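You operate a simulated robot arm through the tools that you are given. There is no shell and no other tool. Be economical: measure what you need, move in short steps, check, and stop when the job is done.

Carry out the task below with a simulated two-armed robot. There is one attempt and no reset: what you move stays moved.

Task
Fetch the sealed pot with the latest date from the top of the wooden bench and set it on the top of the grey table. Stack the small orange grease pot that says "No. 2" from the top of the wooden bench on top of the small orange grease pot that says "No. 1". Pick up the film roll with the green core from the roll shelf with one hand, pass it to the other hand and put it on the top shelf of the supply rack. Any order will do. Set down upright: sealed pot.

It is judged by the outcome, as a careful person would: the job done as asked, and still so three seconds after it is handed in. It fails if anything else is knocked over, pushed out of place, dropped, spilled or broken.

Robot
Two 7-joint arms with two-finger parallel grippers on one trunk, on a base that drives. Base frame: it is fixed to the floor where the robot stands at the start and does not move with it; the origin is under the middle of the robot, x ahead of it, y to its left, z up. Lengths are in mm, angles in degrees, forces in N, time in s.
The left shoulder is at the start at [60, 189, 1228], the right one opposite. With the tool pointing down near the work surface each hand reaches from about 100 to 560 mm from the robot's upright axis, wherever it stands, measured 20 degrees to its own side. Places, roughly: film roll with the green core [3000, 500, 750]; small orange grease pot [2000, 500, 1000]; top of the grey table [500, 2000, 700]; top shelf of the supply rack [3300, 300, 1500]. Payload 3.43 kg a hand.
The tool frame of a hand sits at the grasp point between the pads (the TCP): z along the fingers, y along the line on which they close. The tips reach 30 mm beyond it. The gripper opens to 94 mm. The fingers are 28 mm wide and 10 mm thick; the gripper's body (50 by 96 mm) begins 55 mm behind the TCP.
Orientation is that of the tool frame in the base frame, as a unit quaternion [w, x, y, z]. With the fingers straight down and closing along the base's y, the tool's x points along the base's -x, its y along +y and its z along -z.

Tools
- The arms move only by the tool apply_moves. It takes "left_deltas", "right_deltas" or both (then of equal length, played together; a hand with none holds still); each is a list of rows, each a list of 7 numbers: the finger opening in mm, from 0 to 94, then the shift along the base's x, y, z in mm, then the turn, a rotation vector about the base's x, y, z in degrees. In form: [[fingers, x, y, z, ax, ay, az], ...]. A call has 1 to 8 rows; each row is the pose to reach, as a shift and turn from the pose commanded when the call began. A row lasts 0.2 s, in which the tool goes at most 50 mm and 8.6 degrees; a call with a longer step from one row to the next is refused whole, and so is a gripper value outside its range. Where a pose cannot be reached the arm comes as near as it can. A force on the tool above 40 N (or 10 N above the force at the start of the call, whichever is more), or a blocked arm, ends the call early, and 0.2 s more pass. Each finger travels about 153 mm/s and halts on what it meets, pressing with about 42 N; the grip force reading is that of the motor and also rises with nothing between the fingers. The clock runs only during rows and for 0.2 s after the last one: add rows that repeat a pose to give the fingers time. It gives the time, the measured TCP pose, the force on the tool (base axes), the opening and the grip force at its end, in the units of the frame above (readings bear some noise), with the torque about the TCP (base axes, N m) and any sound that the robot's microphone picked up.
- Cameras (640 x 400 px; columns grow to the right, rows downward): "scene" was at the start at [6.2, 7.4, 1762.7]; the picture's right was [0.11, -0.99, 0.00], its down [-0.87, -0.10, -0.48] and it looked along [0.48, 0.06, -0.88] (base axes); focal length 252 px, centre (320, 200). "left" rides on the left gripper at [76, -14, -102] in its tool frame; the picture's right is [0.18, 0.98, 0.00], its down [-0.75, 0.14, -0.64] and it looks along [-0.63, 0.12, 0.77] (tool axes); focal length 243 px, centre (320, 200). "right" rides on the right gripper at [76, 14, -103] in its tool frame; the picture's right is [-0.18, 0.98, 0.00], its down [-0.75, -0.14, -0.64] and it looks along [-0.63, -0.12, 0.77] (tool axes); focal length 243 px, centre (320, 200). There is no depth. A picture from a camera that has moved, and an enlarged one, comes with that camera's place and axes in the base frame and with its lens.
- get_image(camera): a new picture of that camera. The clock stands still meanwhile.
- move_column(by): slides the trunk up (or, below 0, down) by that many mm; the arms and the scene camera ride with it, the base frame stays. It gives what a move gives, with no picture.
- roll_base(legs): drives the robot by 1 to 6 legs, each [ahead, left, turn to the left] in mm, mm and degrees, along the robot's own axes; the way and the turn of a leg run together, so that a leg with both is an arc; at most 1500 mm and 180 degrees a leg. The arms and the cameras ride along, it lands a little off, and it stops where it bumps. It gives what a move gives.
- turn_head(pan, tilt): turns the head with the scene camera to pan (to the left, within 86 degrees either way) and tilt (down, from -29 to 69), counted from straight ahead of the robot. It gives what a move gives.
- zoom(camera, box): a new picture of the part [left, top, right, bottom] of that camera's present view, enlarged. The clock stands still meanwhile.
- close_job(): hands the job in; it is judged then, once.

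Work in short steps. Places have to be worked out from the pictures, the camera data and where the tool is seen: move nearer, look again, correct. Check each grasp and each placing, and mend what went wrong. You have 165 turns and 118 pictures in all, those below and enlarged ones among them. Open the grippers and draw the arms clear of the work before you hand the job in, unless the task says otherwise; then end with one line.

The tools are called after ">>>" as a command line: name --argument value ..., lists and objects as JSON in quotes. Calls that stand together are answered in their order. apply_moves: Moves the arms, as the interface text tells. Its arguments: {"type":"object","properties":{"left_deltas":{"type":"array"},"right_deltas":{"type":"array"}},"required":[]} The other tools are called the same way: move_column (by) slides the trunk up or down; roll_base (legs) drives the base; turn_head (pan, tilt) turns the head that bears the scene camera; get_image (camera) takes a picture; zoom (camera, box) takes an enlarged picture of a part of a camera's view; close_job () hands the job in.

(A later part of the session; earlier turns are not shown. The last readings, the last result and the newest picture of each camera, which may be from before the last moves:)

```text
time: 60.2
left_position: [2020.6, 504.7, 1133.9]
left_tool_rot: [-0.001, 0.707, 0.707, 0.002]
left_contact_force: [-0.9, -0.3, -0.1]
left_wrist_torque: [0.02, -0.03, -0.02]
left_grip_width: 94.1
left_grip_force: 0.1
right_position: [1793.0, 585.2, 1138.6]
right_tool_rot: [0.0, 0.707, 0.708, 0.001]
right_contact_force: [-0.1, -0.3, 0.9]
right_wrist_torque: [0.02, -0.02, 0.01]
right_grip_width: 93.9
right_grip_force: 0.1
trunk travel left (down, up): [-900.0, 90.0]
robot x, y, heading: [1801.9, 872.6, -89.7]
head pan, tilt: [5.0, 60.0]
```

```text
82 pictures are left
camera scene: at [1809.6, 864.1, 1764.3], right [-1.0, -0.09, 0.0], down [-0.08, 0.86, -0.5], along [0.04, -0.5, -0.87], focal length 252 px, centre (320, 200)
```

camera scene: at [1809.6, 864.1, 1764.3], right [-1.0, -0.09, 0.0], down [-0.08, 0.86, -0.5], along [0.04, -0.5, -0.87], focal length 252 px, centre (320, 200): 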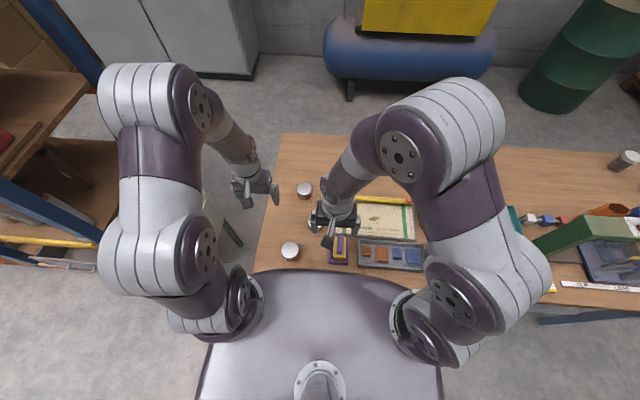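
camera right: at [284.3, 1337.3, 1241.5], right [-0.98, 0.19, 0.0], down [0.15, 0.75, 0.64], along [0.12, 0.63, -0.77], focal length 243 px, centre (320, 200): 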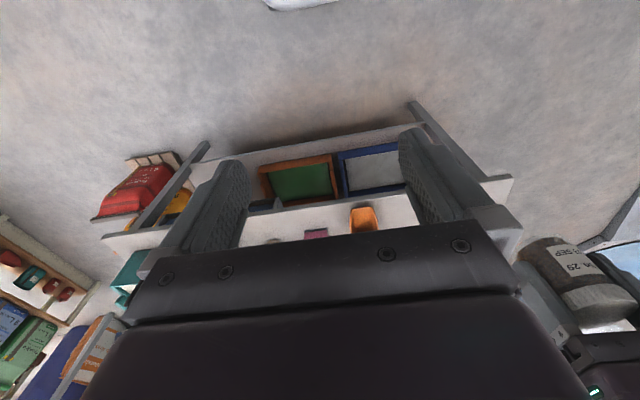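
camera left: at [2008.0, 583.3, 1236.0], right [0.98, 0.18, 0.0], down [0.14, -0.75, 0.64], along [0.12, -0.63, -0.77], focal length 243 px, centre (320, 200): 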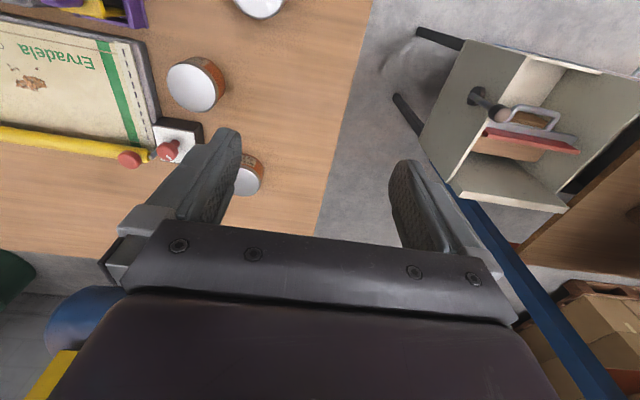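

I move the left hand over No. 2 (about (1922, 308)) and part of the way down, then check.

>>> apply_moves --left_deltas '[[94, -30, -35, 0, 0, 0, 0], [94, -60, -75, 0, 0, 0, 0], [94, -90, -115, 0, 0, 0, 0], [94, -98, -160, -15, 0, 0, 0], [94, -98, -197, -40, 0, 0, 0], [94, -98, -197, -85, 0, 0, 0], [94, -98, -197, -130, 0, 0, 0]]'

>>> get_image --camera "left"

```text
time: 61.8
left_position: [1921.9, 306.0, 1003.0]
left_tool_rot: [-0.001, 0.707, 0.707, 0.0]
left_contact_force: [0.1, -0.1, 0.4]
left_wrist_torque: [-0.01, -0.01, 0.01]
left_grip_width: 94.2
left_grip_force: 0.0
right_position: [1793.4, 585.8, 1138.0]
right_tool_rot: [-0.001, 0.707, 0.707, 0.001]
right_contact_force: [-0.3, 0.2, -0.3]
right_wrist_torque: [-0.02, 0.03, 0.0]
right_grip_width: 93.8
right_grip_force: 0.1
trunk travel left (down, up): [-900.0, 90.0]
robot x, y, heading: [1804.6, 874.4, -90.0]
head pan, tilt: [5.0, 60.0]
```

```text
81 pictures are left
camera left: at [1909.6, 383.1, 1104.3], right [0.98, 0.18, 0.0], down [0.14, -0.75, 0.64], along [0.12, -0.63, -0.77], focal length 243 px, centre (320, 200)
```

left: 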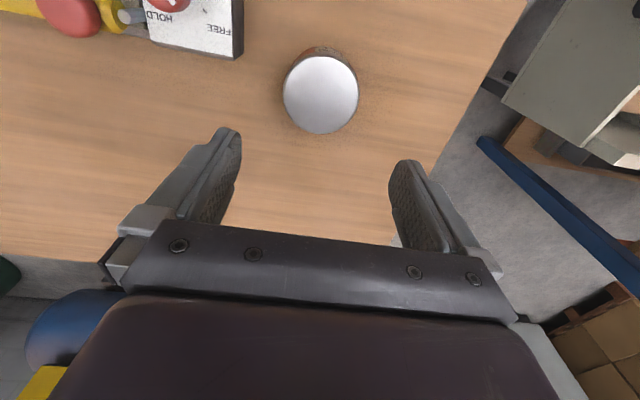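

Lid centre is ≈(1922, 319). I shift +13 in y and descend to TCP z≈882 (tips ≈10 mm above the bench), then grip.

>>> apply_moves --left_deltas '[[94, 0, 13, -30, 0, 0, 0], [94, 0, 13, -70, 0, 0, 0], [94, 0, 13, -100, 0, 0, 0], [94, 0, 13, -120, 0, 0, 0], [94, 0, 13, -120, 0, 0, 0], [50, 0, 13, -120, 0, 0, 0], [40, 0, 13, -120, 0, 0, 0], [40, 0, 13, -120, 0, 0, 0]]'

>>> get_image --camera "left"

```text
time: 62.8
left_position: [1922.4, 322.7, 889.8]
left_tool_rot: [-0.001, 0.707, 0.707, 0.001]
left_contact_force: [-0.5, 4.2, 2.3]
left_wrist_torque: [-0.35, 0.02, 0.02]
left_grip_width: 94.0
left_grip_force: 0.0
right_position: [1793.1, 588.1, 1138.2]
right_tool_rot: [0.001, 0.707, 0.707, -0.001]
right_contact_force: [0.1, -0.5, -0.8]
right_wrist_torque: [0.03, 0.03, 0.03]
right_grip_width: 94.1
right_grip_force: 0.0
trunk travel left (down, up): [-900.0, 90.0]
robot x, y, heading: [1802.7, 875.8, -90.0]
head pan, tilt: [5.0, 60.0]
stopped in row 5 (left hand): the force on the tool passed its limit (the readings are from after the stop); the commanded pose is now the measured one
```

```text
80 pictures are left
camera left: at [1910.3, 399.5, 992.0], right [0.98, 0.18, 0.0], down [0.14, -0.75, 0.64], along [0.12, -0.63, -0.77], focal length 243 px, centre (320, 200)
```

left: 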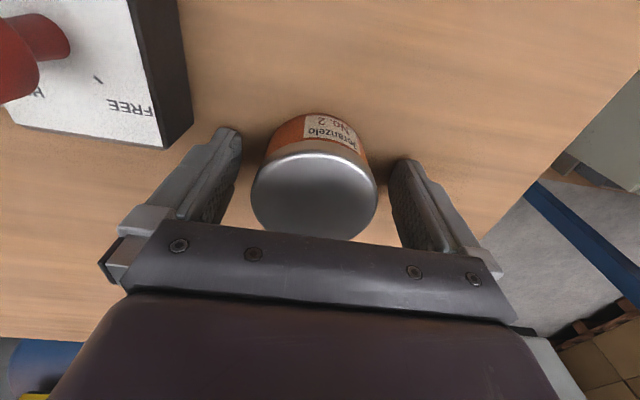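

The fingertips touched the bench at TCP≈890, so the bench is ≈860. I raise 4 mm and close the fingers.

>>> apply_moves --left_deltas '[[94, 0, 2, 4, 0, 0, 0], [60, 0, 2, 4, 0, 0, 0], [40, 0, 2, 4, 0, 0, 0], [40, 0, 2, 4, 0, 0, 0], [40, 0, 2, 4, 0, 0, 0]]'

```text
time: 64.0
left_position: [1922.1, 324.2, 891.6]
left_tool_rot: [-0.001, 0.707, 0.707, 0.001]
left_contact_force: [0.3, -0.3, 0.2]
left_wrist_torque: [-0.02, -0.01, -0.01]
left_grip_width: 60.9
left_grip_force: 41.4
right_position: [1793.8, 586.5, 1138.4]
right_tool_rot: [-0.001, 0.706, 0.708, 0.0]
right_contact_force: [0.1, -0.2, 0.4]
right_wrist_torque: [0.0, -0.01, 0.0]
right_grip_width: 94.1
right_grip_force: 0.0
trunk travel left (down, up): [-900.0, 90.0]
robot x, y, heading: [1804.6, 873.6, -89.7]
head pan, tilt: [5.0, 60.0]
```

Gripped at 61 mm. I lift, check, and move back so the left camera can see No. 1.

>>> apply_moves --left_deltas '[[40, 0, 0, 30, 0, 0, 0], [40, 0, 0, 75, 0, 0, 0], [40, 0, 0, 120, 0, 0, 0], [40, -15, 45, 150, 0, 0, 0], [40, -30, 90, 150, 0, 0, 0], [40, -45, 135, 150, 0, 0, 0], [40, -60, 180, 150, 0, 0, 0], [40, -60, 200, 150, 0, 0, 0]]'

>>> get_image --camera "left"

>>> get_image --camera "right"

>>> zoom --camera "scene" --box '[250, 170, 380, 270]'

```text
refused: row 4 steps farther than a row can; nothing moved
```

```text
79 pictures are left
camera left: at [1910.4, 399.6, 994.2], right [0.98, 0.18, 0.0], down [0.14, -0.75, 0.64], along [0.12, -0.63, -0.77], focal length 243 px, centre (320, 200)
```

left: 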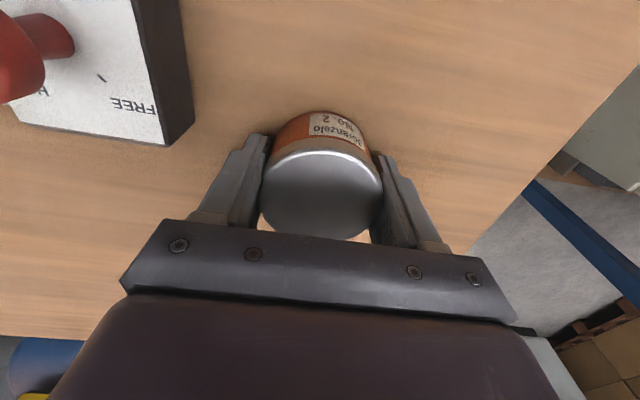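

```text
78 pictures are left
camera right: at [1806.8, 661.7, 1241.5], right [0.98, -0.18, 0.0], down [-0.14, -0.75, 0.64], along [-0.12, -0.63, -0.77], focal length 243 px, centre (320, 200)
```

right: 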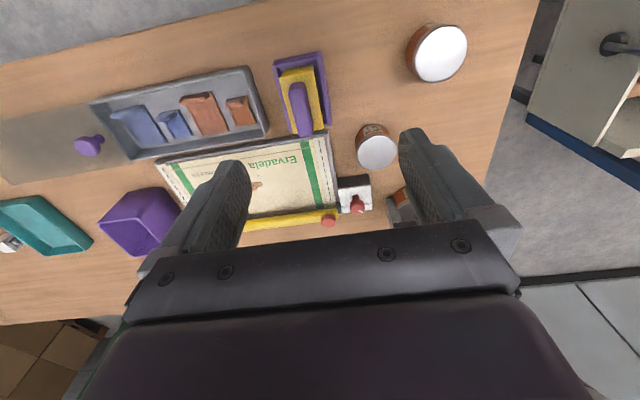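

```text
4.00 times, centred on (315, 220) of scene
camera zoom: at [1809.4, 865.1, 1764.3], right [-1.0, -0.09, 0.0], down [-0.08, 0.86, -0.5], along [0.04, -0.5, -0.87], focal length 1008 px, centre (340, 120)
```

zoom: 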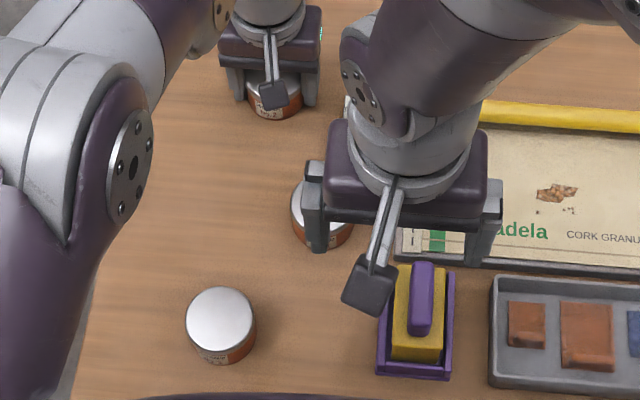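

I lift the pot first and move the right hand out of the way to its own side; No. 1 measures at (1858, 460) from the right camera.

>>> apply_moves --left_deltas '[[40, 0, 0, 30, 0, 0, 0], [40, 0, 0, 75, 0, 0, 0], [40, 0, 0, 120, 0, 0, 0], [40, 0, 0, 150, 0, 0, 0], [40, 0, 45, 150, 0, 0, 0], [40, 0, 90, 150, 0, 0, 0]]' --right_deltas '[[94, -40, 0, 0, 0, 0, 0], [94, -80, 0, 0, 0, 0, 0], [94, -120, 0, 0, 0, 0, 0], [94, -160, 0, 0, 0, 0, 0], [94, -160, 0, 0, 0, 0, 0], [94, -160, 0, 0, 0, 0, 0]]'

>>> zoom --camera "scene" --box '[250, 170, 380, 270]'

>>> get_image --camera "right"

```text
time: 65.4
left_position: [1919.8, 413.0, 1045.4]
left_tool_rot: [0.0, 0.707, 0.707, 0.0]
left_contact_force: [-0.5, 0.7, -0.4]
left_wrist_torque: [-0.03, 0.0, 0.0]
left_grip_width: 61.2
left_grip_force: 42.2
right_position: [1633.5, 589.2, 1139.8]
right_tool_rot: [0.001, 0.707, 0.707, 0.0]
right_contact_force: [0.4, 0.4, 1.3]
right_wrist_torque: [-0.03, -0.01, -0.01]
right_grip_width: 93.8
right_grip_force: 0.0
trunk travel left (down, up): [-900.0, 90.0]
robot x, y, heading: [1803.1, 869.1, -90.4]
head pan, tilt: [5.0, 60.0]
```

```text
4.00 times, centred on (315, 220) of scene
camera zoom: at [1809.6, 867.5, 1764.3], right [-1.0, -0.09, 0.0], down [-0.08, 0.86, -0.5], along [0.04, -0.5, -0.87], focal length 1008 px, centre (340, 120)
```

zoom: 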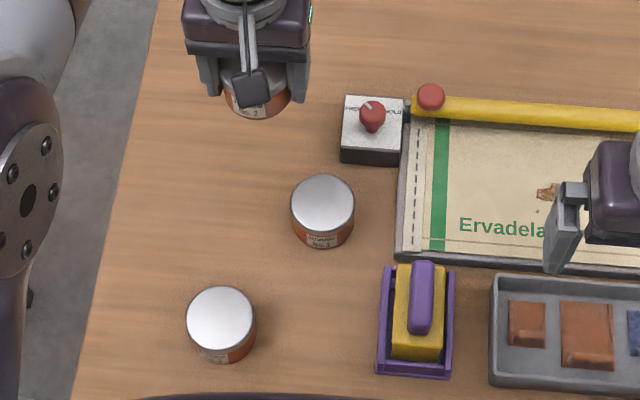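

```text
75 pictures are left
camera right: at [1646.6, 664.1, 1241.7], right [0.98, -0.18, 0.0], down [-0.14, -0.75, 0.64], along [-0.12, -0.63, -0.77], focal length 243 px, centre (320, 200)
```

right: 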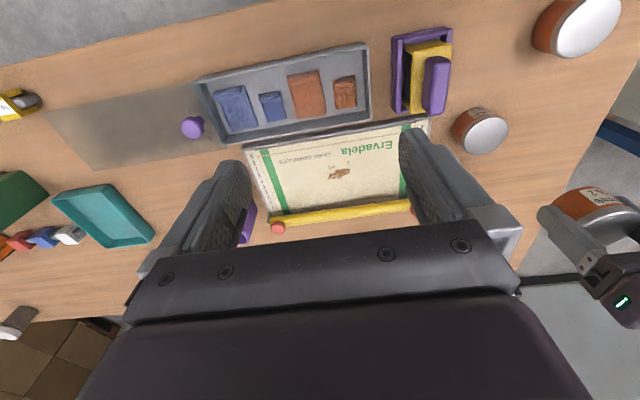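

No. 1 is at (1859, 462). I move over it and lower to just above, then check alignment.

>>> apply_moves --left_deltas '[[40, -30, 24, 0, 0, 0, 0], [40, -61, 49, 0, 0, 0, 0], [40, -61, 49, -40, 0, 0, 0], [40, -61, 49, -75, 0, 0, 0], [40, -61, 49, -90, 0, 0, 0], [40, -61, 49, -90, 0, 0, 0]]'

>>> zoom --camera "scene" --box '[280, 190, 360, 250]'

>>> zoom --camera "right" --box '[420, 80, 560, 190]'

>>> get_image --camera "left"

```text
time: 66.8
left_position: [1862.0, 462.6, 953.9]
left_tool_rot: [-0.001, 0.706, 0.708, 0.001]
left_contact_force: [0.4, 0.4, -0.6]
left_wrist_torque: [0.0, 0.0, 0.01]
left_grip_width: 60.9
left_grip_force: 41.9
right_position: [1633.6, 585.9, 1139.1]
right_tool_rot: [-0.001, 0.706, 0.708, 0.001]
right_contact_force: [-0.7, -0.9, -1.0]
right_wrist_torque: [0.03, 0.0, 0.01]
right_grip_width: 93.9
right_grip_force: 0.3
trunk travel left (down, up): [-900.0, 90.0]
robot x, y, heading: [1805.0, 871.5, -89.8]
head pan, tilt: [5.0, 60.0]
```

```text
6.67 times, centred on (320, 220) of scene
camera zoom: at [1809.8, 864.5, 1764.3], right [-1.0, -0.09, 0.0], down [-0.08, 0.86, -0.5], along [0.04, -0.5, -0.87], focal length 1679 px, centre (320, 67)
```

zoom: 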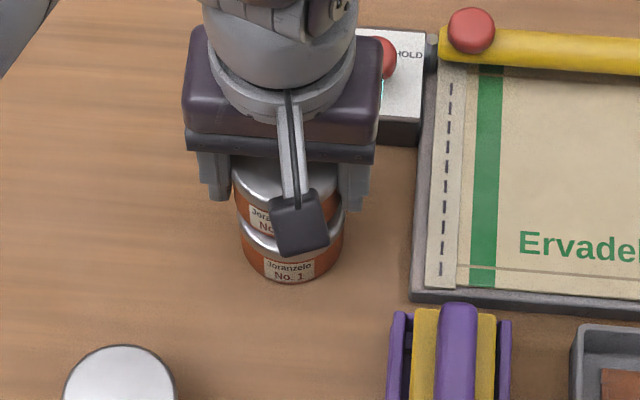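

```text
3.64 times, centred on (490, 135) of right
camera zoom: at [1646.9, 661.9, 1241.3], right [0.98, -0.18, 0.0], down [-0.14, -0.75, 0.64], along [-0.12, -0.63, -0.77], focal length 882 px, centre (-298, 436)
```

zoom: 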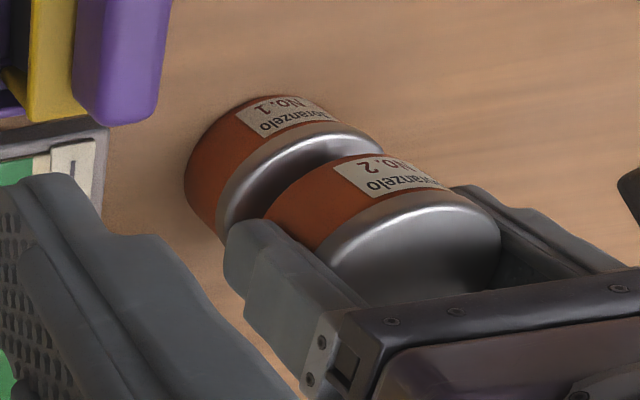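

```text
72 pictures are left
camera left: at [1849.7, 538.1, 1055.6], right [0.98, 0.18, 0.0], down [0.14, -0.75, 0.64], along [0.12, -0.63, -0.77], focal length 243 px, centre (320, 200)
```

left: 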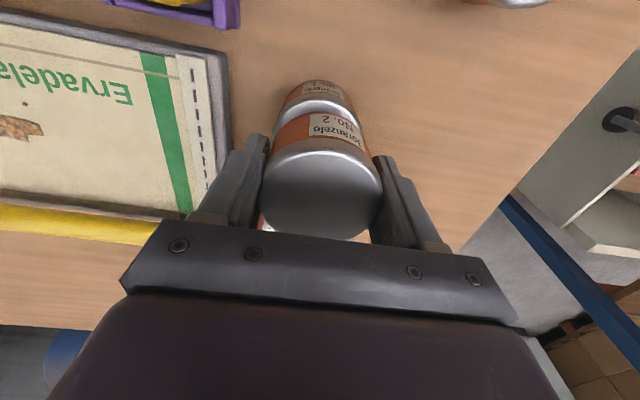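

Views suggest No. 2 sits about 4 mm too far in +x. I correct -4 mm and lower slowly till contact.

>>> apply_moves --left_deltas '[[40, -4, 0, -2, 0, 0, 0], [40, -4, 0, -5, 0, 0, 0], [40, -4, 0, -8, 0, 0, 0], [40, -4, 0, -11, 0, 0, 0]]'

>>> zoom --camera "scene" --box '[280, 190, 360, 250]'

>>> zoom --camera "right" --box '[420, 80, 560, 190]'

```text
time: 67.8
left_position: [1857.4, 462.4, 941.8]
left_tool_rot: [-0.001, 0.706, 0.708, 0.001]
left_contact_force: [0.8, -0.2, -1.6]
left_wrist_torque: [0.03, 0.04, -0.03]
left_grip_width: 60.9
left_grip_force: 41.7
right_position: [1632.7, 585.8, 1139.8]
right_tool_rot: [-0.001, 0.706, 0.708, 0.0]
right_contact_force: [0.7, -1.1, -0.5]
right_wrist_torque: [0.0, -0.07, -0.02]
right_grip_width: 94.0
right_grip_force: 0.0
trunk travel left (down, up): [-900.0, 90.0]
robot x, y, heading: [1802.0, 874.1, -89.8]
head pan, tilt: [5.0, 60.0]
```

```text
6.67 times, centred on (320, 220) of scene
camera zoom: at [1809.1, 865.2, 1764.3], right [-1.0, -0.09, 0.0], down [-0.08, 0.86, -0.5], along [0.04, -0.5, -0.87], focal length 1679 px, centre (320, 67)
```

zoom: 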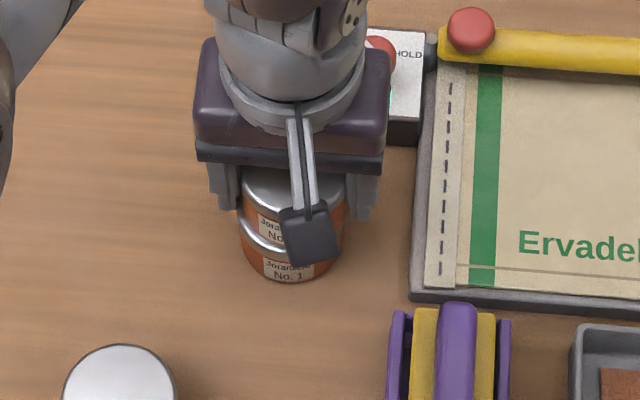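

```text
3.64 times, centred on (490, 135) of right
camera zoom: at [1646.5, 662.4, 1241.4], right [0.98, -0.18, 0.0], down [-0.14, -0.75, 0.64], along [-0.12, -0.63, -0.77], focal length 882 px, centre (-298, 436)
```

zoom: 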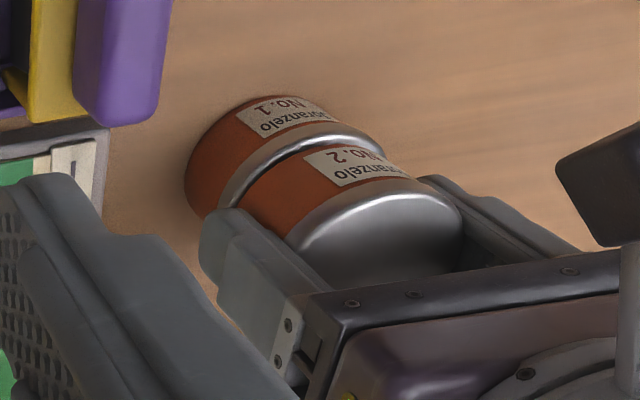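

Alignment looks good. I keep lowering till contact.

>>> apply_moves --left_deltas '[[40, 0, 0, -3, 0, 0, 0], [40, 0, 0, -6, 0, 0, 0], [40, 0, 0, -9, 0, 0, 0], [40, 0, 0, -12, 0, 0, 0]]'

>>> zoom --camera "right" --box '[420, 80, 560, 190]'

```text
time: 68.7
left_position: [1856.2, 461.7, 936.2]
left_tool_rot: [0.002, 0.706, 0.708, -0.004]
left_contact_force: [6.1, 5.0, 25.4]
left_wrist_torque: [0.45, 0.0, -0.09]
left_grip_width: 60.9
left_grip_force: 42.0
right_position: [1633.3, 589.0, 1138.4]
right_tool_rot: [0.001, 0.706, 0.708, 0.0]
right_contact_force: [0.3, 0.1, -0.5]
right_wrist_torque: [-0.02, 0.04, 0.04]
right_grip_width: 94.0
right_grip_force: 0.1
trunk travel left (down, up): [-900.0, 90.0]
robot x, y, heading: [1801.9, 872.7, -89.9]
head pan, tilt: [5.0, 60.0]
stopped in row 4 (left hand): the force on the tool passed its limit (the readings are from after the stop); the commanded pose is now the measured one
```

```text
3.64 times, centred on (490, 135) of right
camera zoom: at [1647.2, 665.1, 1242.1], right [0.98, -0.18, 0.0], down [-0.14, -0.75, 0.64], along [-0.12, -0.63, -0.77], focal length 882 px, centre (-298, 436)
```

zoom: 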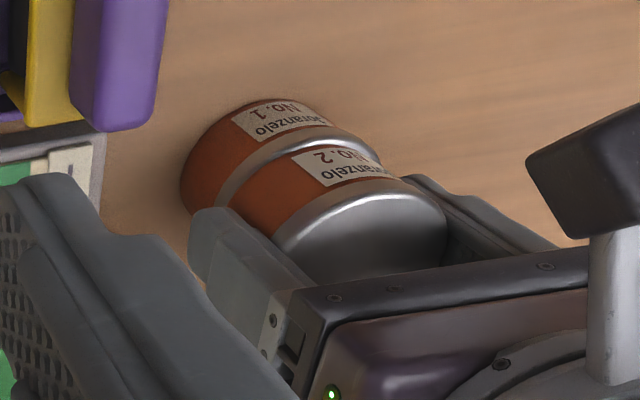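

Seated with contact. I ease up 1 mm and open, then raise and check.

>>> apply_moves --left_deltas '[[40, 0, 0, 1, 0, 0, 0], [60, 0, 0, 1, 0, 0, 0], [70, 0, 0, 1, 0, 0, 0], [94, 0, 0, 1, 0, 0, 0], [94, 0, 0, 1, 0, 0, 0], [94, 0, 0, 30, 0, 0, 0], [94, 0, 0, 75, 0, 0, 0], [94, 0, 0, 120, 0, 0, 0]]'

>>> get_image --camera "left"

>>> zoom --camera "right" --box '[420, 80, 560, 190]'

```text
time: 70.5
left_position: [1857.5, 460.6, 1058.1]
left_tool_rot: [0.002, 0.706, 0.708, -0.003]
left_contact_force: [0.0, 0.1, -0.1]
left_wrist_torque: [0.0, 0.01, 0.0]
left_grip_width: 93.8
left_grip_force: 0.0
right_position: [1631.8, 588.4, 1139.4]
right_tool_rot: [0.0, 0.706, 0.708, -0.001]
right_contact_force: [0.4, 0.3, 0.2]
right_wrist_torque: [0.0, 0.02, 0.02]
right_grip_width: 94.0
right_grip_force: 0.0
trunk travel left (down, up): [-900.0, 90.0]
robot x, y, heading: [1800.0, 871.0, -90.0]
head pan, tilt: [5.0, 60.0]
```

```text
68 pictures are left
camera left: at [1844.8, 538.1, 1158.2], right [0.98, 0.19, 0.0], down [0.14, -0.75, 0.65], along [0.12, -0.64, -0.76], focal length 243 px, centre (320, 200)
```

left: 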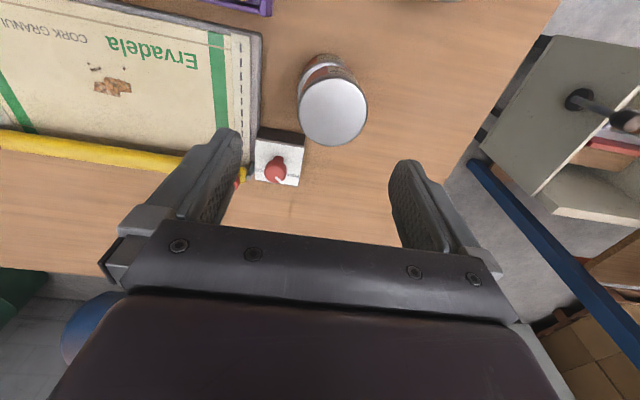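

```text
3.64 times, centred on (490, 135) of right
camera zoom: at [1646.8, 663.6, 1241.6], right [0.98, -0.18, 0.0], down [-0.14, -0.75, 0.64], along [-0.12, -0.63, -0.77], focal length 882 px, centre (-298, 436)
```

zoom: 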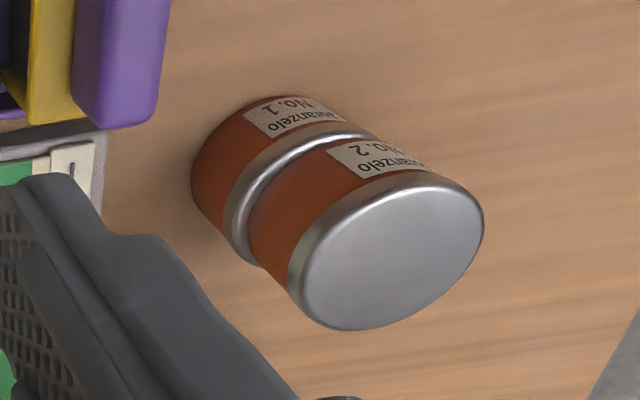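

The stack is stable. I raise and retract the left hand, back off, and strafe towards the rack.

>>> apply_moves --left_deltas '[[94, 0, 0, 45, 0, 0, 0], [94, 20, 20, 80, 0, 0, 0], [94, 40, 60, 80, 0, 0, 0], [94, 60, 100, 80, 0, 0, 0], [94, 80, 130, 80, 0, 0, 0]]'

>>> roll_base --legs '[[-270, 0, 0], [0, 1200, 0]]'

>>> turn_head --pan 0 --tilt 35

>>> get_image --camera "scene"

```text
time: 71.7
left_position: [1935.8, 588.6, 1136.1]
left_tool_rot: [0.001, 0.707, 0.707, -0.004]
left_contact_force: [0.1, 0.0, 0.9]
left_wrist_torque: [0.03, 0.0, -0.02]
left_grip_width: 93.9
left_grip_force: 0.0
right_position: [1634.9, 588.6, 1138.9]
right_tool_rot: [0.0, 0.706, 0.708, -0.002]
right_contact_force: [0.4, -0.3, 0.2]
right_wrist_torque: [0.01, 0.01, 0.0]
right_grip_width: 93.9
right_grip_force: 0.1
trunk travel left (down, up): [-900.0, 90.0]
robot x, y, heading: [1799.2, 875.1, -89.9]
head pan, tilt: [5.0, 60.0]
```

```text
time: 79.3
left_position: [3106.6, 848.6, 1134.7]
left_tool_rot: [0.002, 0.714, 0.7, -0.004]
left_contact_force: [0.1, 0.3, -0.2]
left_wrist_torque: [-0.01, 0.0, 0.0]
left_grip_width: 94.0
left_grip_force: 0.1
right_position: [2805.6, 855.8, 1138.0]
right_tool_rot: [0.0, 0.714, 0.7, 0.0]
right_contact_force: [0.5, -0.7, 0.5]
right_wrist_torque: [-0.02, 0.03, -0.02]
right_grip_width: 93.9
right_grip_force: 0.0
trunk travel left (down, up): [-900.0, 90.0]
robot x, y, heading: [2981.2, 1140.5, -91.2]
head pan, tilt: [5.0, 60.0]
```

```text
time: 80.2
left_position: [3107.4, 848.9, 1136.0]
left_tool_rot: [0.001, 0.714, 0.7, -0.004]
left_contact_force: [0.1, -0.2, -0.5]
left_wrist_torque: [-0.03, -0.01, 0.01]
left_grip_width: 93.9
left_grip_force: 0.1
right_position: [2806.4, 855.0, 1138.5]
right_tool_rot: [0.0, 0.714, 0.7, 0.0]
right_contact_force: [-0.3, 0.7, 0.7]
right_wrist_torque: [0.01, 0.03, 0.01]
right_grip_width: 93.9
right_grip_force: 0.0
trunk travel left (down, up): [-900.0, 90.0]
robot x, y, heading: [2980.2, 1137.1, -91.2]
head pan, tilt: [0.0, 35.0]
```

```text
66 pictures are left
camera scene: at [2981.9, 1108.3, 1798.5], right [-1.0, 0.02, 0.0], down [0.01, 0.57, -0.82], along [-0.02, -0.82, -0.57], focal length 252 px, centre (320, 200)
```

scene: 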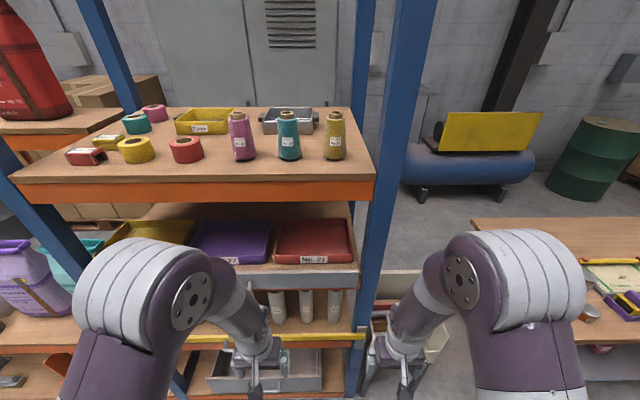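

I see the top shelf (front edge y≈520, z≈1450, items on it, with a free strip at the front) and the rolls lower down. I lower the trunk to see the roll shelf straight on.

>>> move_column --by -450

>>> turn_head --pan 0 --tilt 35

>>> get_image --camera "scene"

>>> get_image --camera "left"

```text
refused: -450 is not a number from -400 to 400
```

```text
time: 80.8
left_position: [3108.2, 850.6, 1134.5]
left_tool_rot: [0.001, 0.714, 0.7, -0.004]
left_contact_force: [0.6, 0.7, 0.0]
left_wrist_torque: [-0.04, 0.02, -0.01]
left_grip_width: 93.9
left_grip_force: 0.1
right_position: [2805.3, 856.3, 1139.3]
right_tool_rot: [0.0, 0.714, 0.7, 0.0]
right_contact_force: [-0.9, 0.1, 0.3]
right_wrist_torque: [0.02, -0.02, 0.0]
right_grip_width: 93.6
right_grip_force: 0.1
trunk travel left (down, up): [-900.0, 90.0]
robot x, y, heading: [2977.8, 1138.3, -90.9]
head pan, tilt: [0.0, 35.0]
```

```text
65 pictures are left
camera scene: at [2981.8, 1108.3, 1798.6], right [-1.0, 0.02, 0.0], down [0.01, 0.57, -0.82], along [-0.02, -0.82, -0.57], focal length 252 px, centre (320, 200)
```

scene: 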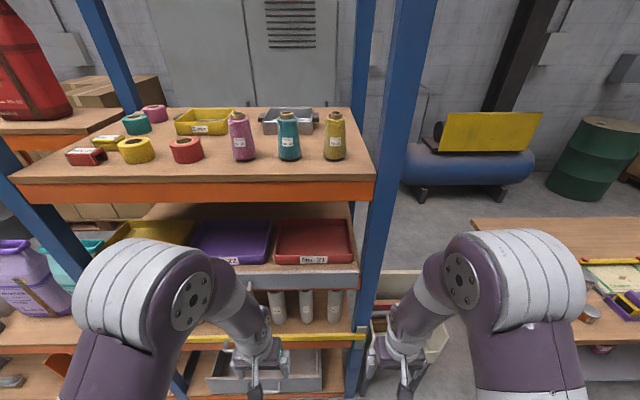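

```text
64 pictures are left
camera left: at [3097.6, 926.1, 1236.8], right [0.99, 0.17, 0.0], down [0.13, -0.75, 0.65], along [0.1, -0.64, -0.76], focal length 243 px, centre (320, 200)
```

left: 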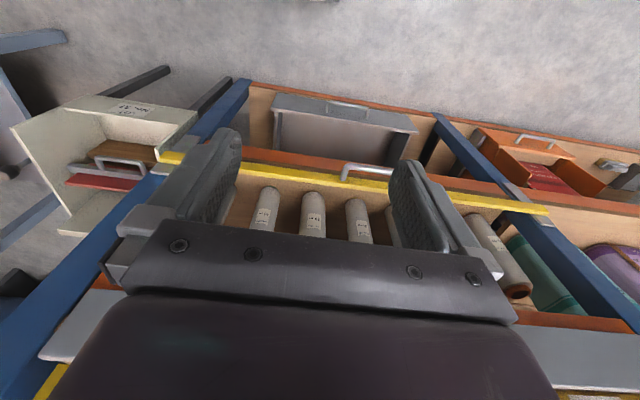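

Max is 400 per call. I lower by 400 and look.

>>> move_column --by -400

>>> get_image --camera "scene"

>>> get_image --camera "left"

```text
time: 84.6
left_position: [3107.8, 849.1, 736.1]
left_tool_rot: [0.001, 0.714, 0.7, -0.004]
left_contact_force: [-0.5, 0.1, -0.9]
left_wrist_torque: [0.0, 0.0, 0.0]
left_grip_width: 94.0
left_grip_force: 0.0
right_position: [2806.1, 855.3, 738.5]
right_tool_rot: [-0.001, 0.714, 0.7, 0.0]
right_contact_force: [0.1, -0.2, 0.4]
right_wrist_torque: [-0.01, -0.02, 0.0]
right_grip_width: 94.2
right_grip_force: 0.1
trunk travel left (down, up): [-500.0, 490.0]
robot x, y, heading: [2981.1, 1136.4, -91.0]
head pan, tilt: [0.0, 35.0]
```

```text
63 pictures are left
camera scene: at [2981.8, 1108.4, 1398.6], right [-1.0, 0.02, 0.0], down [0.01, 0.57, -0.82], along [-0.02, -0.82, -0.57], focal length 252 px, centre (320, 200)
```

scene: 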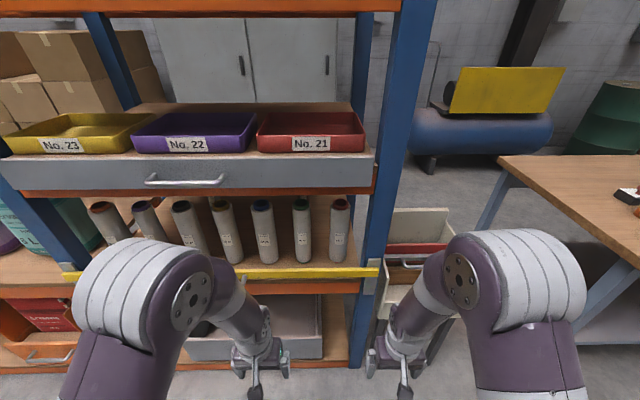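

```text
62 pictures are left
camera left: at [3097.5, 926.2, 836.8], right [0.99, 0.17, 0.0], down [0.13, -0.75, 0.65], along [0.1, -0.64, -0.76], focal length 243 px, centre (320, 200)
```

left: 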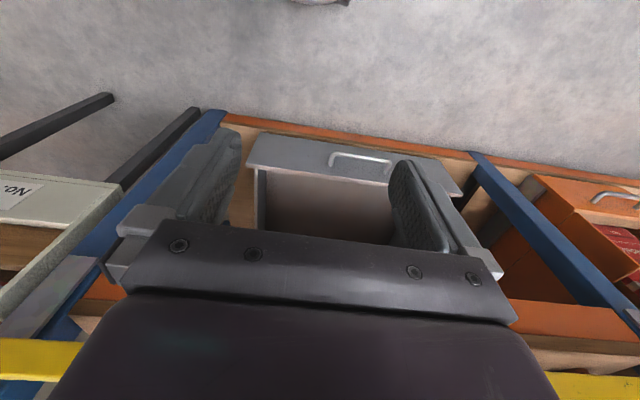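

>>> zoom --camera "scene" --box '[80, 180, 360, 290]'

>>> zoom --camera "scene" --box '[270, 180, 370, 290]'

```text
2.29 times, centred on (220, 235) of scene
camera zoom: at [2981.8, 1108.4, 1398.6], right [-1.0, 0.02, 0.0], down [0.01, 0.57, -0.82], along [-0.02, -0.82, -0.57], focal length 576 px, centre (549, 120)
```

zoom: 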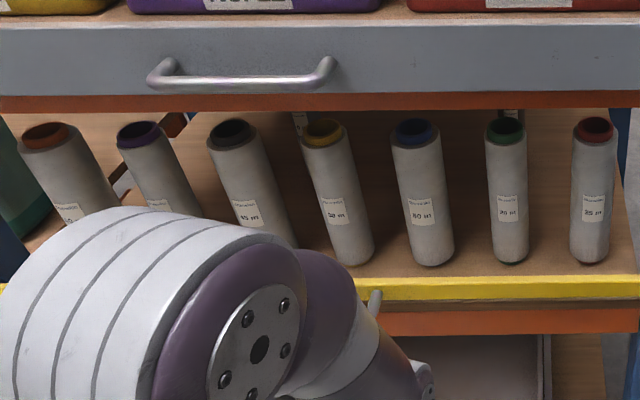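

```text
3.64 times, centred on (320, 235) of scene
camera zoom: at [2981.8, 1108.4, 1398.6], right [-1.0, 0.02, 0.0], down [0.01, 0.57, -0.82], along [-0.02, -0.82, -0.57], focal length 916 px, centre (320, 73)
```

zoom: 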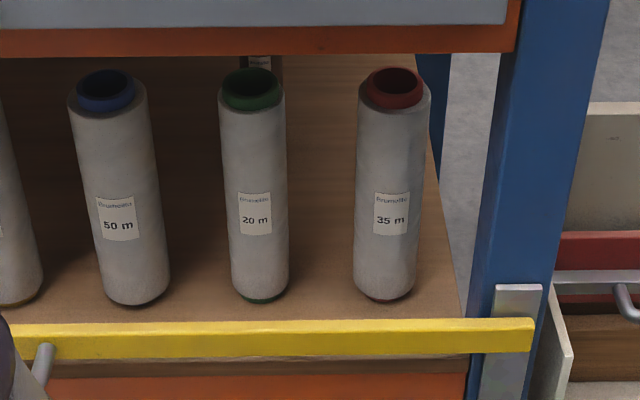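

The green core is on the "20 m" roll. I estimate its axis at about (3022, 413), top z≈900, bottom z≈620–640. I shift the robot right a bit so that it lies in front of the left arm, and pitch the left gripper to horizontal.

>>> roll_base --legs '[[0, 0, 1], [0, -110, 0]]'

>>> apply_moves --left_deltas '[[94, 0, 0, 10, -8, 0, 0], [94, 0, 0, 20, -16, 0, 0], [94, 0, 0, 30, -24, 0, 0], [94, 0, 0, 40, -32, 0, 0], [94, 0, 0, 50, -40, 0, 0], [94, 0, 0, 60, -48, 0, 0]]'

>>> apply_moves --left_deltas '[[94, 0, 0, 5, -8, 0, 0], [94, 0, 0, 10, -16, 0, 0], [94, 0, 0, 15, -24, 0, 0], [94, 0, 0, 20, -32, 0, 0], [94, 0, 0, 25, -40, 0, 0], [94, 0, 0, 25, -42, 0, 0], [94, 0, 0, 25, -42, 0, 0]]'

>>> get_image --camera "left"

>>> get_image --camera "scene"

```text
time: 86.1
left_position: [3003.0, 852.1, 734.9]
left_tool_rot: [0.001, 0.708, 0.706, -0.004]
left_contact_force: [-0.9, -0.2, 0.0]
left_wrist_torque: [0.02, -0.04, -0.02]
left_grip_width: 93.9
left_grip_force: 0.0
right_position: [2699.6, 854.0, 737.9]
right_tool_rot: [0.001, 0.708, 0.706, 0.001]
right_contact_force: [-0.5, 0.9, -0.1]
right_wrist_torque: [0.04, -0.05, -0.02]
right_grip_width: 94.2
right_grip_force: 0.0
trunk travel left (down, up): [-500.0, 490.0]
robot x, y, heading: [2872.3, 1137.1, -90.2]
head pan, tilt: [0.0, 35.0]
```

```text
time: 87.1
left_position: [3024.3, 856.1, 768.0]
left_tool_rot: [0.176, 0.674, 0.711, -0.097]
left_contact_force: [1.3, -1.6, 16.7]
left_wrist_torque: [2.08, 0.42, -0.08]
left_grip_width: 94.3
left_grip_force: 0.0
left hand out of reach, approached as far as the arm can: row 2, 3, 4, 5
right_position: [2700.8, 852.6, 739.3]
right_tool_rot: [-0.001, 0.708, 0.707, -0.001]
right_contact_force: [-0.7, -0.3, 0.0]
right_wrist_torque: [0.0, 0.01, 0.0]
right_grip_width: 93.9
right_grip_force: 0.0
trunk travel left (down, up): [-500.0, 490.0]
robot x, y, heading: [2870.6, 1139.1, -90.4]
head pan, tilt: [0.0, 35.0]
stopped in row 5 (left hand): the force on the tool passed its limit (the readings are from after the stop); the commanded pose is now the measured one
```

```text
time: 87.4
left_position: [3023.3, 854.7, 769.9]
left_tool_rot: [0.183, 0.672, 0.709, -0.107]
left_contact_force: [0.0, 0.0, 8.5]
left_wrist_torque: [1.15, 0.2, 0.03]
left_grip_width: 93.9
left_grip_force: 0.0
right_position: [2701.2, 852.8, 738.9]
right_tool_rot: [0.0, 0.708, 0.707, 0.0]
right_contact_force: [-0.2, 0.6, 0.1]
right_wrist_torque: [0.02, 0.0, -0.03]
right_grip_width: 93.9
right_grip_force: 0.0
trunk travel left (down, up): [-500.0, 490.0]
robot x, y, heading: [2870.1, 1141.2, -90.0]
head pan, tilt: [0.0, 35.0]
stopped in row 1 (left hand): the force on the tool passed its limit (the readings are from after the stop); the commanded pose is now the measured one
```

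```text
59 pictures are left
camera left: at [2997.5, 963.8, 830.4], right [0.97, 0.24, 0.02], down [0.09, -0.43, 0.9], along [0.22, -0.87, -0.43], focal length 243 px, centre (320, 200)
```

left: 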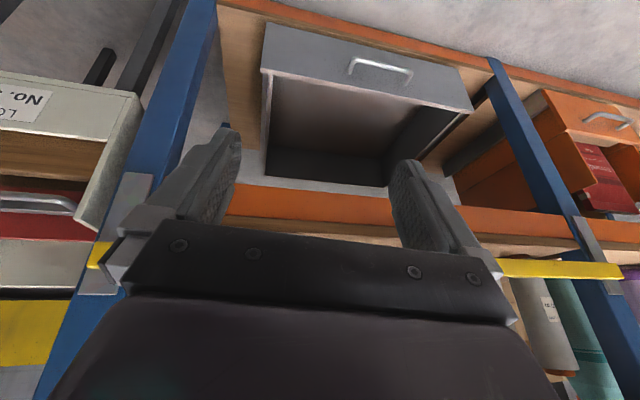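

```text
58 pictures are left
camera scene: at [2872.2, 1109.0, 1398.6], right [-1.0, 0.0, 0.0], down [0.0, 0.57, -0.82], along [0.0, -0.82, -0.57], focal length 252 px, centre (320, 200)
```

scene: 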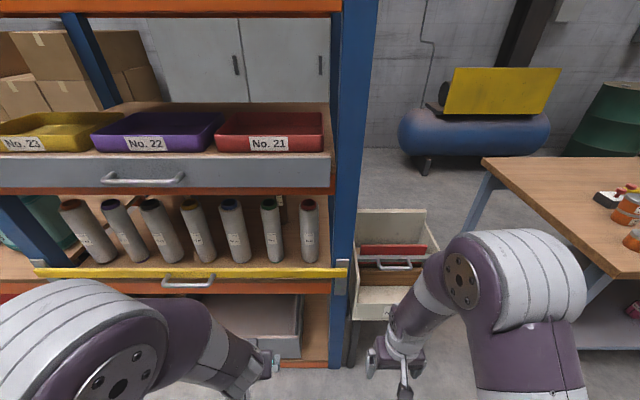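

The wrist is cramped close to the body. I back the base a bit and extend the hand ahead first, then pitch.

>>> roll_base --legs '[[-120, 0, 0]]'

>>> apply_moves --left_deltas '[[94, 0, -40, 20, 0, 0, 0], [94, 0, -80, 40, 0, 0, 0], [94, 0, -120, 60, 0, 0, 0], [94, 0, -160, 80, 0, 0, 0], [94, 0, -200, 90, 0, 0, 0], [94, 0, -220, 90, 0, 0, 0]]'

```text
time: 88.6
left_position: [3023.1, 977.7, 769.6]
left_tool_rot: [0.182, 0.672, 0.71, -0.106]
left_contact_force: [-1.0, -7.7, 11.0]
left_wrist_torque: [1.86, 0.17, 0.34]
left_grip_width: 93.7
left_grip_force: 0.1
right_position: [2701.6, 975.5, 738.9]
right_tool_rot: [0.001, 0.707, 0.707, -0.001]
right_contact_force: [0.2, 0.8, 0.7]
right_wrist_torque: [-0.01, 0.02, 0.0]
right_grip_width: 93.9
right_grip_force: 0.0
trunk travel left (down, up): [-500.0, 490.0]
robot x, y, heading: [2874.9, 1260.5, -89.9]
head pan, tilt: [0.0, 35.0]
```

```text
time: 90.0
left_position: [3025.6, 758.0, 862.1]
left_tool_rot: [0.181, 0.673, 0.709, -0.105]
left_contact_force: [0.2, 0.3, -0.5]
left_wrist_torque: [0.0, 0.01, -0.05]
left_grip_width: 93.9
left_grip_force: 0.0
right_position: [2701.2, 974.6, 738.1]
right_tool_rot: [0.0, 0.708, 0.707, 0.0]
right_contact_force: [0.2, -0.2, 0.4]
right_wrist_torque: [-0.03, -0.02, 0.01]
right_grip_width: 94.1
right_grip_force: 0.0
trunk travel left (down, up): [-500.0, 490.0]
robot x, y, heading: [2872.1, 1259.7, -89.8]
head pan, tilt: [0.0, 35.0]
```

Free again. I now pitch the remaining 67° to horizontal while holding the position.

>>> apply_moves --left_deltas '[[94, 0, -5, 0, -8.3, 0.3, -0.85], [94, 0, -10, 0, -16.6, 0.6, -1.7], [94, 0, -15, 0, -24.9, 0.9, -2.55], [94, 0, -20, 0, -33.2, 1.2, -3.4], [94, 0, -25, 0, -41.5, 1.5, -4.25], [94, 0, -30, 0, -49.8, 1.8, -5.1], [94, 0, -35, 0, -58.1, 2.1, -5.95], [94, 0, -40, 0, -66.4, 2.4, -6.8]]'

>>> get_image --camera "left"

>>> get_image --camera "scene"

```text
time: 91.8
left_position: [2997.7, 701.8, 875.4]
left_tool_rot: [0.501, 0.499, 0.507, -0.493]
left_contact_force: [0.8, -0.1, -0.5]
left_wrist_torque: [0.0, -0.02, -0.01]
left_grip_width: 94.1
left_grip_force: 0.1
left hand out of reach, approached as far as the arm can: row 4, 7, 8
right_position: [2701.3, 974.4, 737.9]
right_tool_rot: [0.0, 0.708, 0.707, -0.001]
right_contact_force: [0.3, -0.1, 0.0]
right_wrist_torque: [-0.02, -0.01, 0.0]
right_grip_width: 93.8
right_grip_force: 0.2
trunk travel left (down, up): [-500.0, 490.0]
robot x, y, heading: [2868.8, 1263.2, -90.1]
head pan, tilt: [0.0, 35.0]
```

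```text
57 pictures are left
camera left: at [2984.8, 804.9, 799.8], right [0.98, 0.02, -0.18], down [0.13, 0.63, 0.76], along [0.13, -0.77, 0.62], focal length 243 px, centre (320, 200)
```

left: 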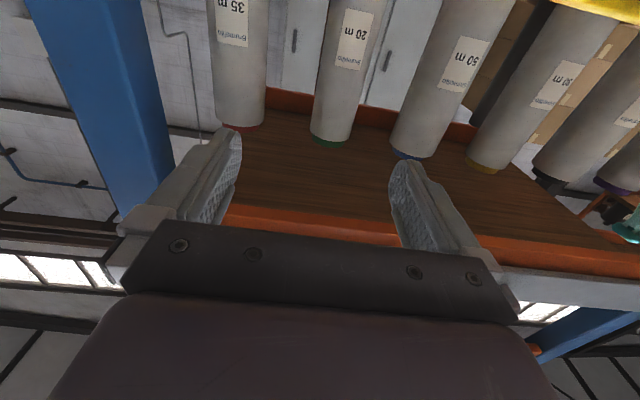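

```text
56 pictures are left
camera scene: at [2872.3, 1230.6, 1398.6], right [-1.0, 0.0, 0.0], down [0.0, 0.57, -0.82], along [0.0, -0.82, -0.57], focal length 252 px, centre (320, 200)
```

scene: 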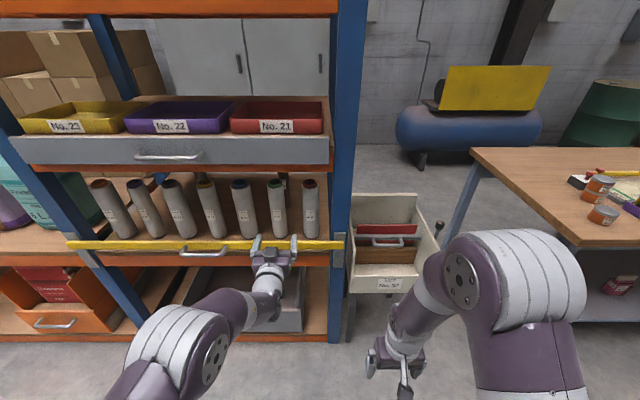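

The roll's axis computes to ≈(3028, 480), z≈700–949. The gripper is level now. I lower slightly to z≈850, then approach with the base: 90 ahead, 30 left.

>>> apply_moves --left_deltas '[[94, 0, 0, -12, 0, 0, 0], [94, 0, 0, -25, 0, 0, 0], [94, 0, 0, -25, 0, 0, 0]]'

>>> roll_base --legs '[[90, 30, 0]]'

>>> get_image --camera "left"

>>> get_image --camera "scene"

```text
time: 92.6
left_position: [2989.7, 690.4, 870.1]
left_tool_rot: [0.499, 0.501, 0.502, -0.498]
left_contact_force: [-0.2, -0.5, 0.6]
left_wrist_torque: [-0.01, 0.0, 0.03]
left_grip_width: 93.9
left_grip_force: 0.0
left hand out of reach, approached as far as the arm can: row 1, 2, 3
right_position: [2701.2, 974.9, 739.5]
right_tool_rot: [0.0, 0.707, 0.707, 0.0]
right_contact_force: [0.0, 1.3, 0.2]
right_wrist_torque: [0.0, 0.0, 0.02]
right_grip_width: 94.3
right_grip_force: 0.0
trunk travel left (down, up): [-500.0, 490.0]
robot x, y, heading: [2871.5, 1261.5, -89.9]
head pan, tilt: [0.0, 35.0]
```

```text
time: 93.8
left_position: [3020.3, 599.8, 870.0]
left_tool_rot: [0.499, 0.501, 0.504, -0.497]
left_contact_force: [0.1, 0.2, 0.2]
left_wrist_torque: [0.01, 0.0, -0.02]
left_grip_width: 94.0
left_grip_force: 0.1
right_position: [2730.5, 884.4, 737.2]
right_tool_rot: [-0.001, 0.707, 0.708, 0.0]
right_contact_force: [-0.7, 0.0, 0.0]
right_wrist_torque: [0.0, 0.04, 0.02]
right_grip_width: 93.6
right_grip_force: 0.1
trunk travel left (down, up): [-500.0, 490.0]
robot x, y, heading: [2899.9, 1173.9, -90.0]
head pan, tilt: [0.0, 35.0]
```

```text
55 pictures are left
camera left: at [3008.2, 702.9, 792.8], right [0.98, 0.01, -0.18], down [0.14, 0.64, 0.76], along [0.12, -0.77, 0.62], focal length 243 px, centre (320, 200)
```

left: 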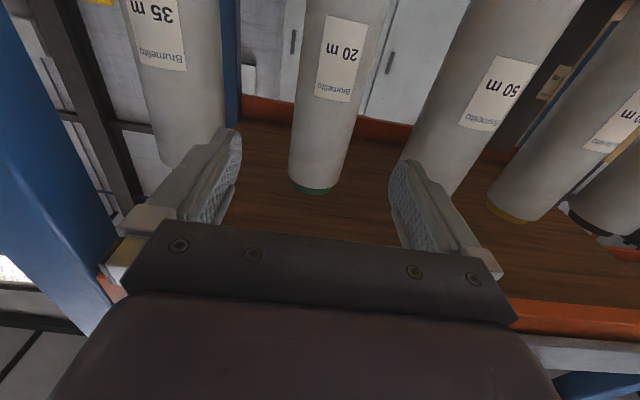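

```text
54 pictures are left
camera scene: at [2902.3, 1139.6, 1398.5], right [-1.0, 0.0, 0.0], down [0.0, 0.57, -0.82], along [0.0, -0.82, -0.57], focal length 252 px, centre (320, 200)
```

scene: 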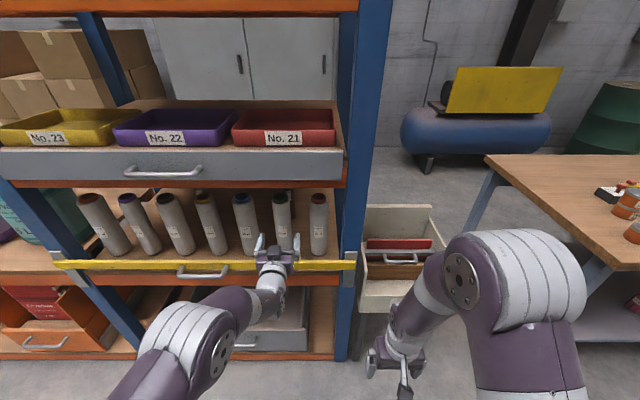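

The green core sits at (3030, 484). I lower the trunk 15 mm and drive ahead 100 with 10 left.

>>> move_column --by -15

>>> roll_base --legs '[[0, 10, 0], [85, 0, 0]]'

>>> get_image --camera "left"

>>> zoom --camera "scene" --box '[220, 180, 360, 290]'

```text
time: 94.4
left_position: [3020.7, 601.4, 854.3]
left_tool_rot: [0.5, 0.5, 0.503, -0.497]
left_contact_force: [0.5, -0.2, -0.1]
left_wrist_torque: [0.03, -0.04, -0.01]
left_grip_width: 94.1
left_grip_force: 0.1
right_position: [2731.2, 885.9, 723.2]
right_tool_rot: [0.0, 0.707, 0.708, 0.0]
right_contact_force: [-0.4, -0.2, -1.2]
right_wrist_torque: [0.0, -0.02, -0.03]
right_grip_width: 94.2
right_grip_force: 0.0
trunk travel left (down, up): [-485.0, 505.0]
robot x, y, heading: [2901.5, 1167.0, -90.1]
head pan, tilt: [0.0, 35.0]
```

```text
time: 95.8
left_position: [3030.1, 514.6, 853.0]
left_tool_rot: [0.499, 0.502, 0.502, -0.498]
left_contact_force: [-0.7, 0.0, -0.7]
left_wrist_torque: [0.01, -0.01, -0.01]
left_grip_width: 93.8
left_grip_force: 0.1
right_position: [2740.2, 798.3, 722.2]
right_tool_rot: [0.0, 0.707, 0.707, 0.001]
right_contact_force: [0.4, -0.7, 0.0]
right_wrist_torque: [0.0, 0.03, -0.01]
right_grip_width: 93.9
right_grip_force: 0.1
trunk travel left (down, up): [-485.0, 505.0]
robot x, y, heading: [2908.2, 1083.5, -90.0]
head pan, tilt: [0.0, 35.0]
```

```text
53 pictures are left
camera left: at [3017.1, 617.4, 777.9], right [0.98, 0.0, -0.18], down [0.14, 0.64, 0.76], along [0.12, -0.77, 0.62], focal length 243 px, centre (320, 200)
```

left: 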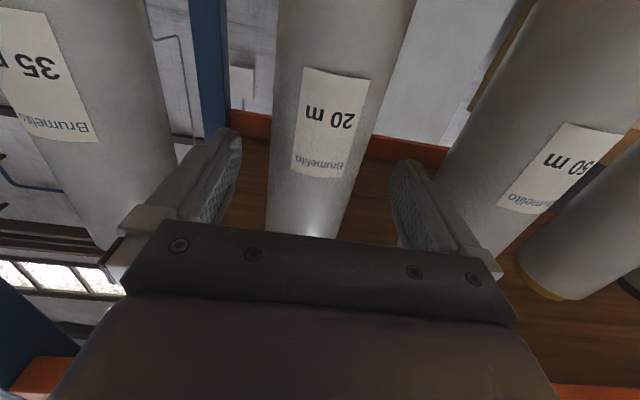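

```text
3.64 times, centred on (290, 235) of scene
camera zoom: at [2911.5, 1054.2, 1383.5], right [-1.0, 0.0, 0.0], down [0.0, 0.57, -0.82], along [0.0, -0.82, -0.57], focal length 916 px, centre (429, 73)
```

zoom: 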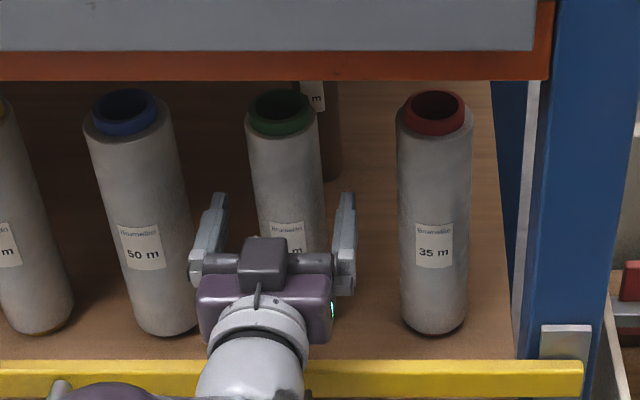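

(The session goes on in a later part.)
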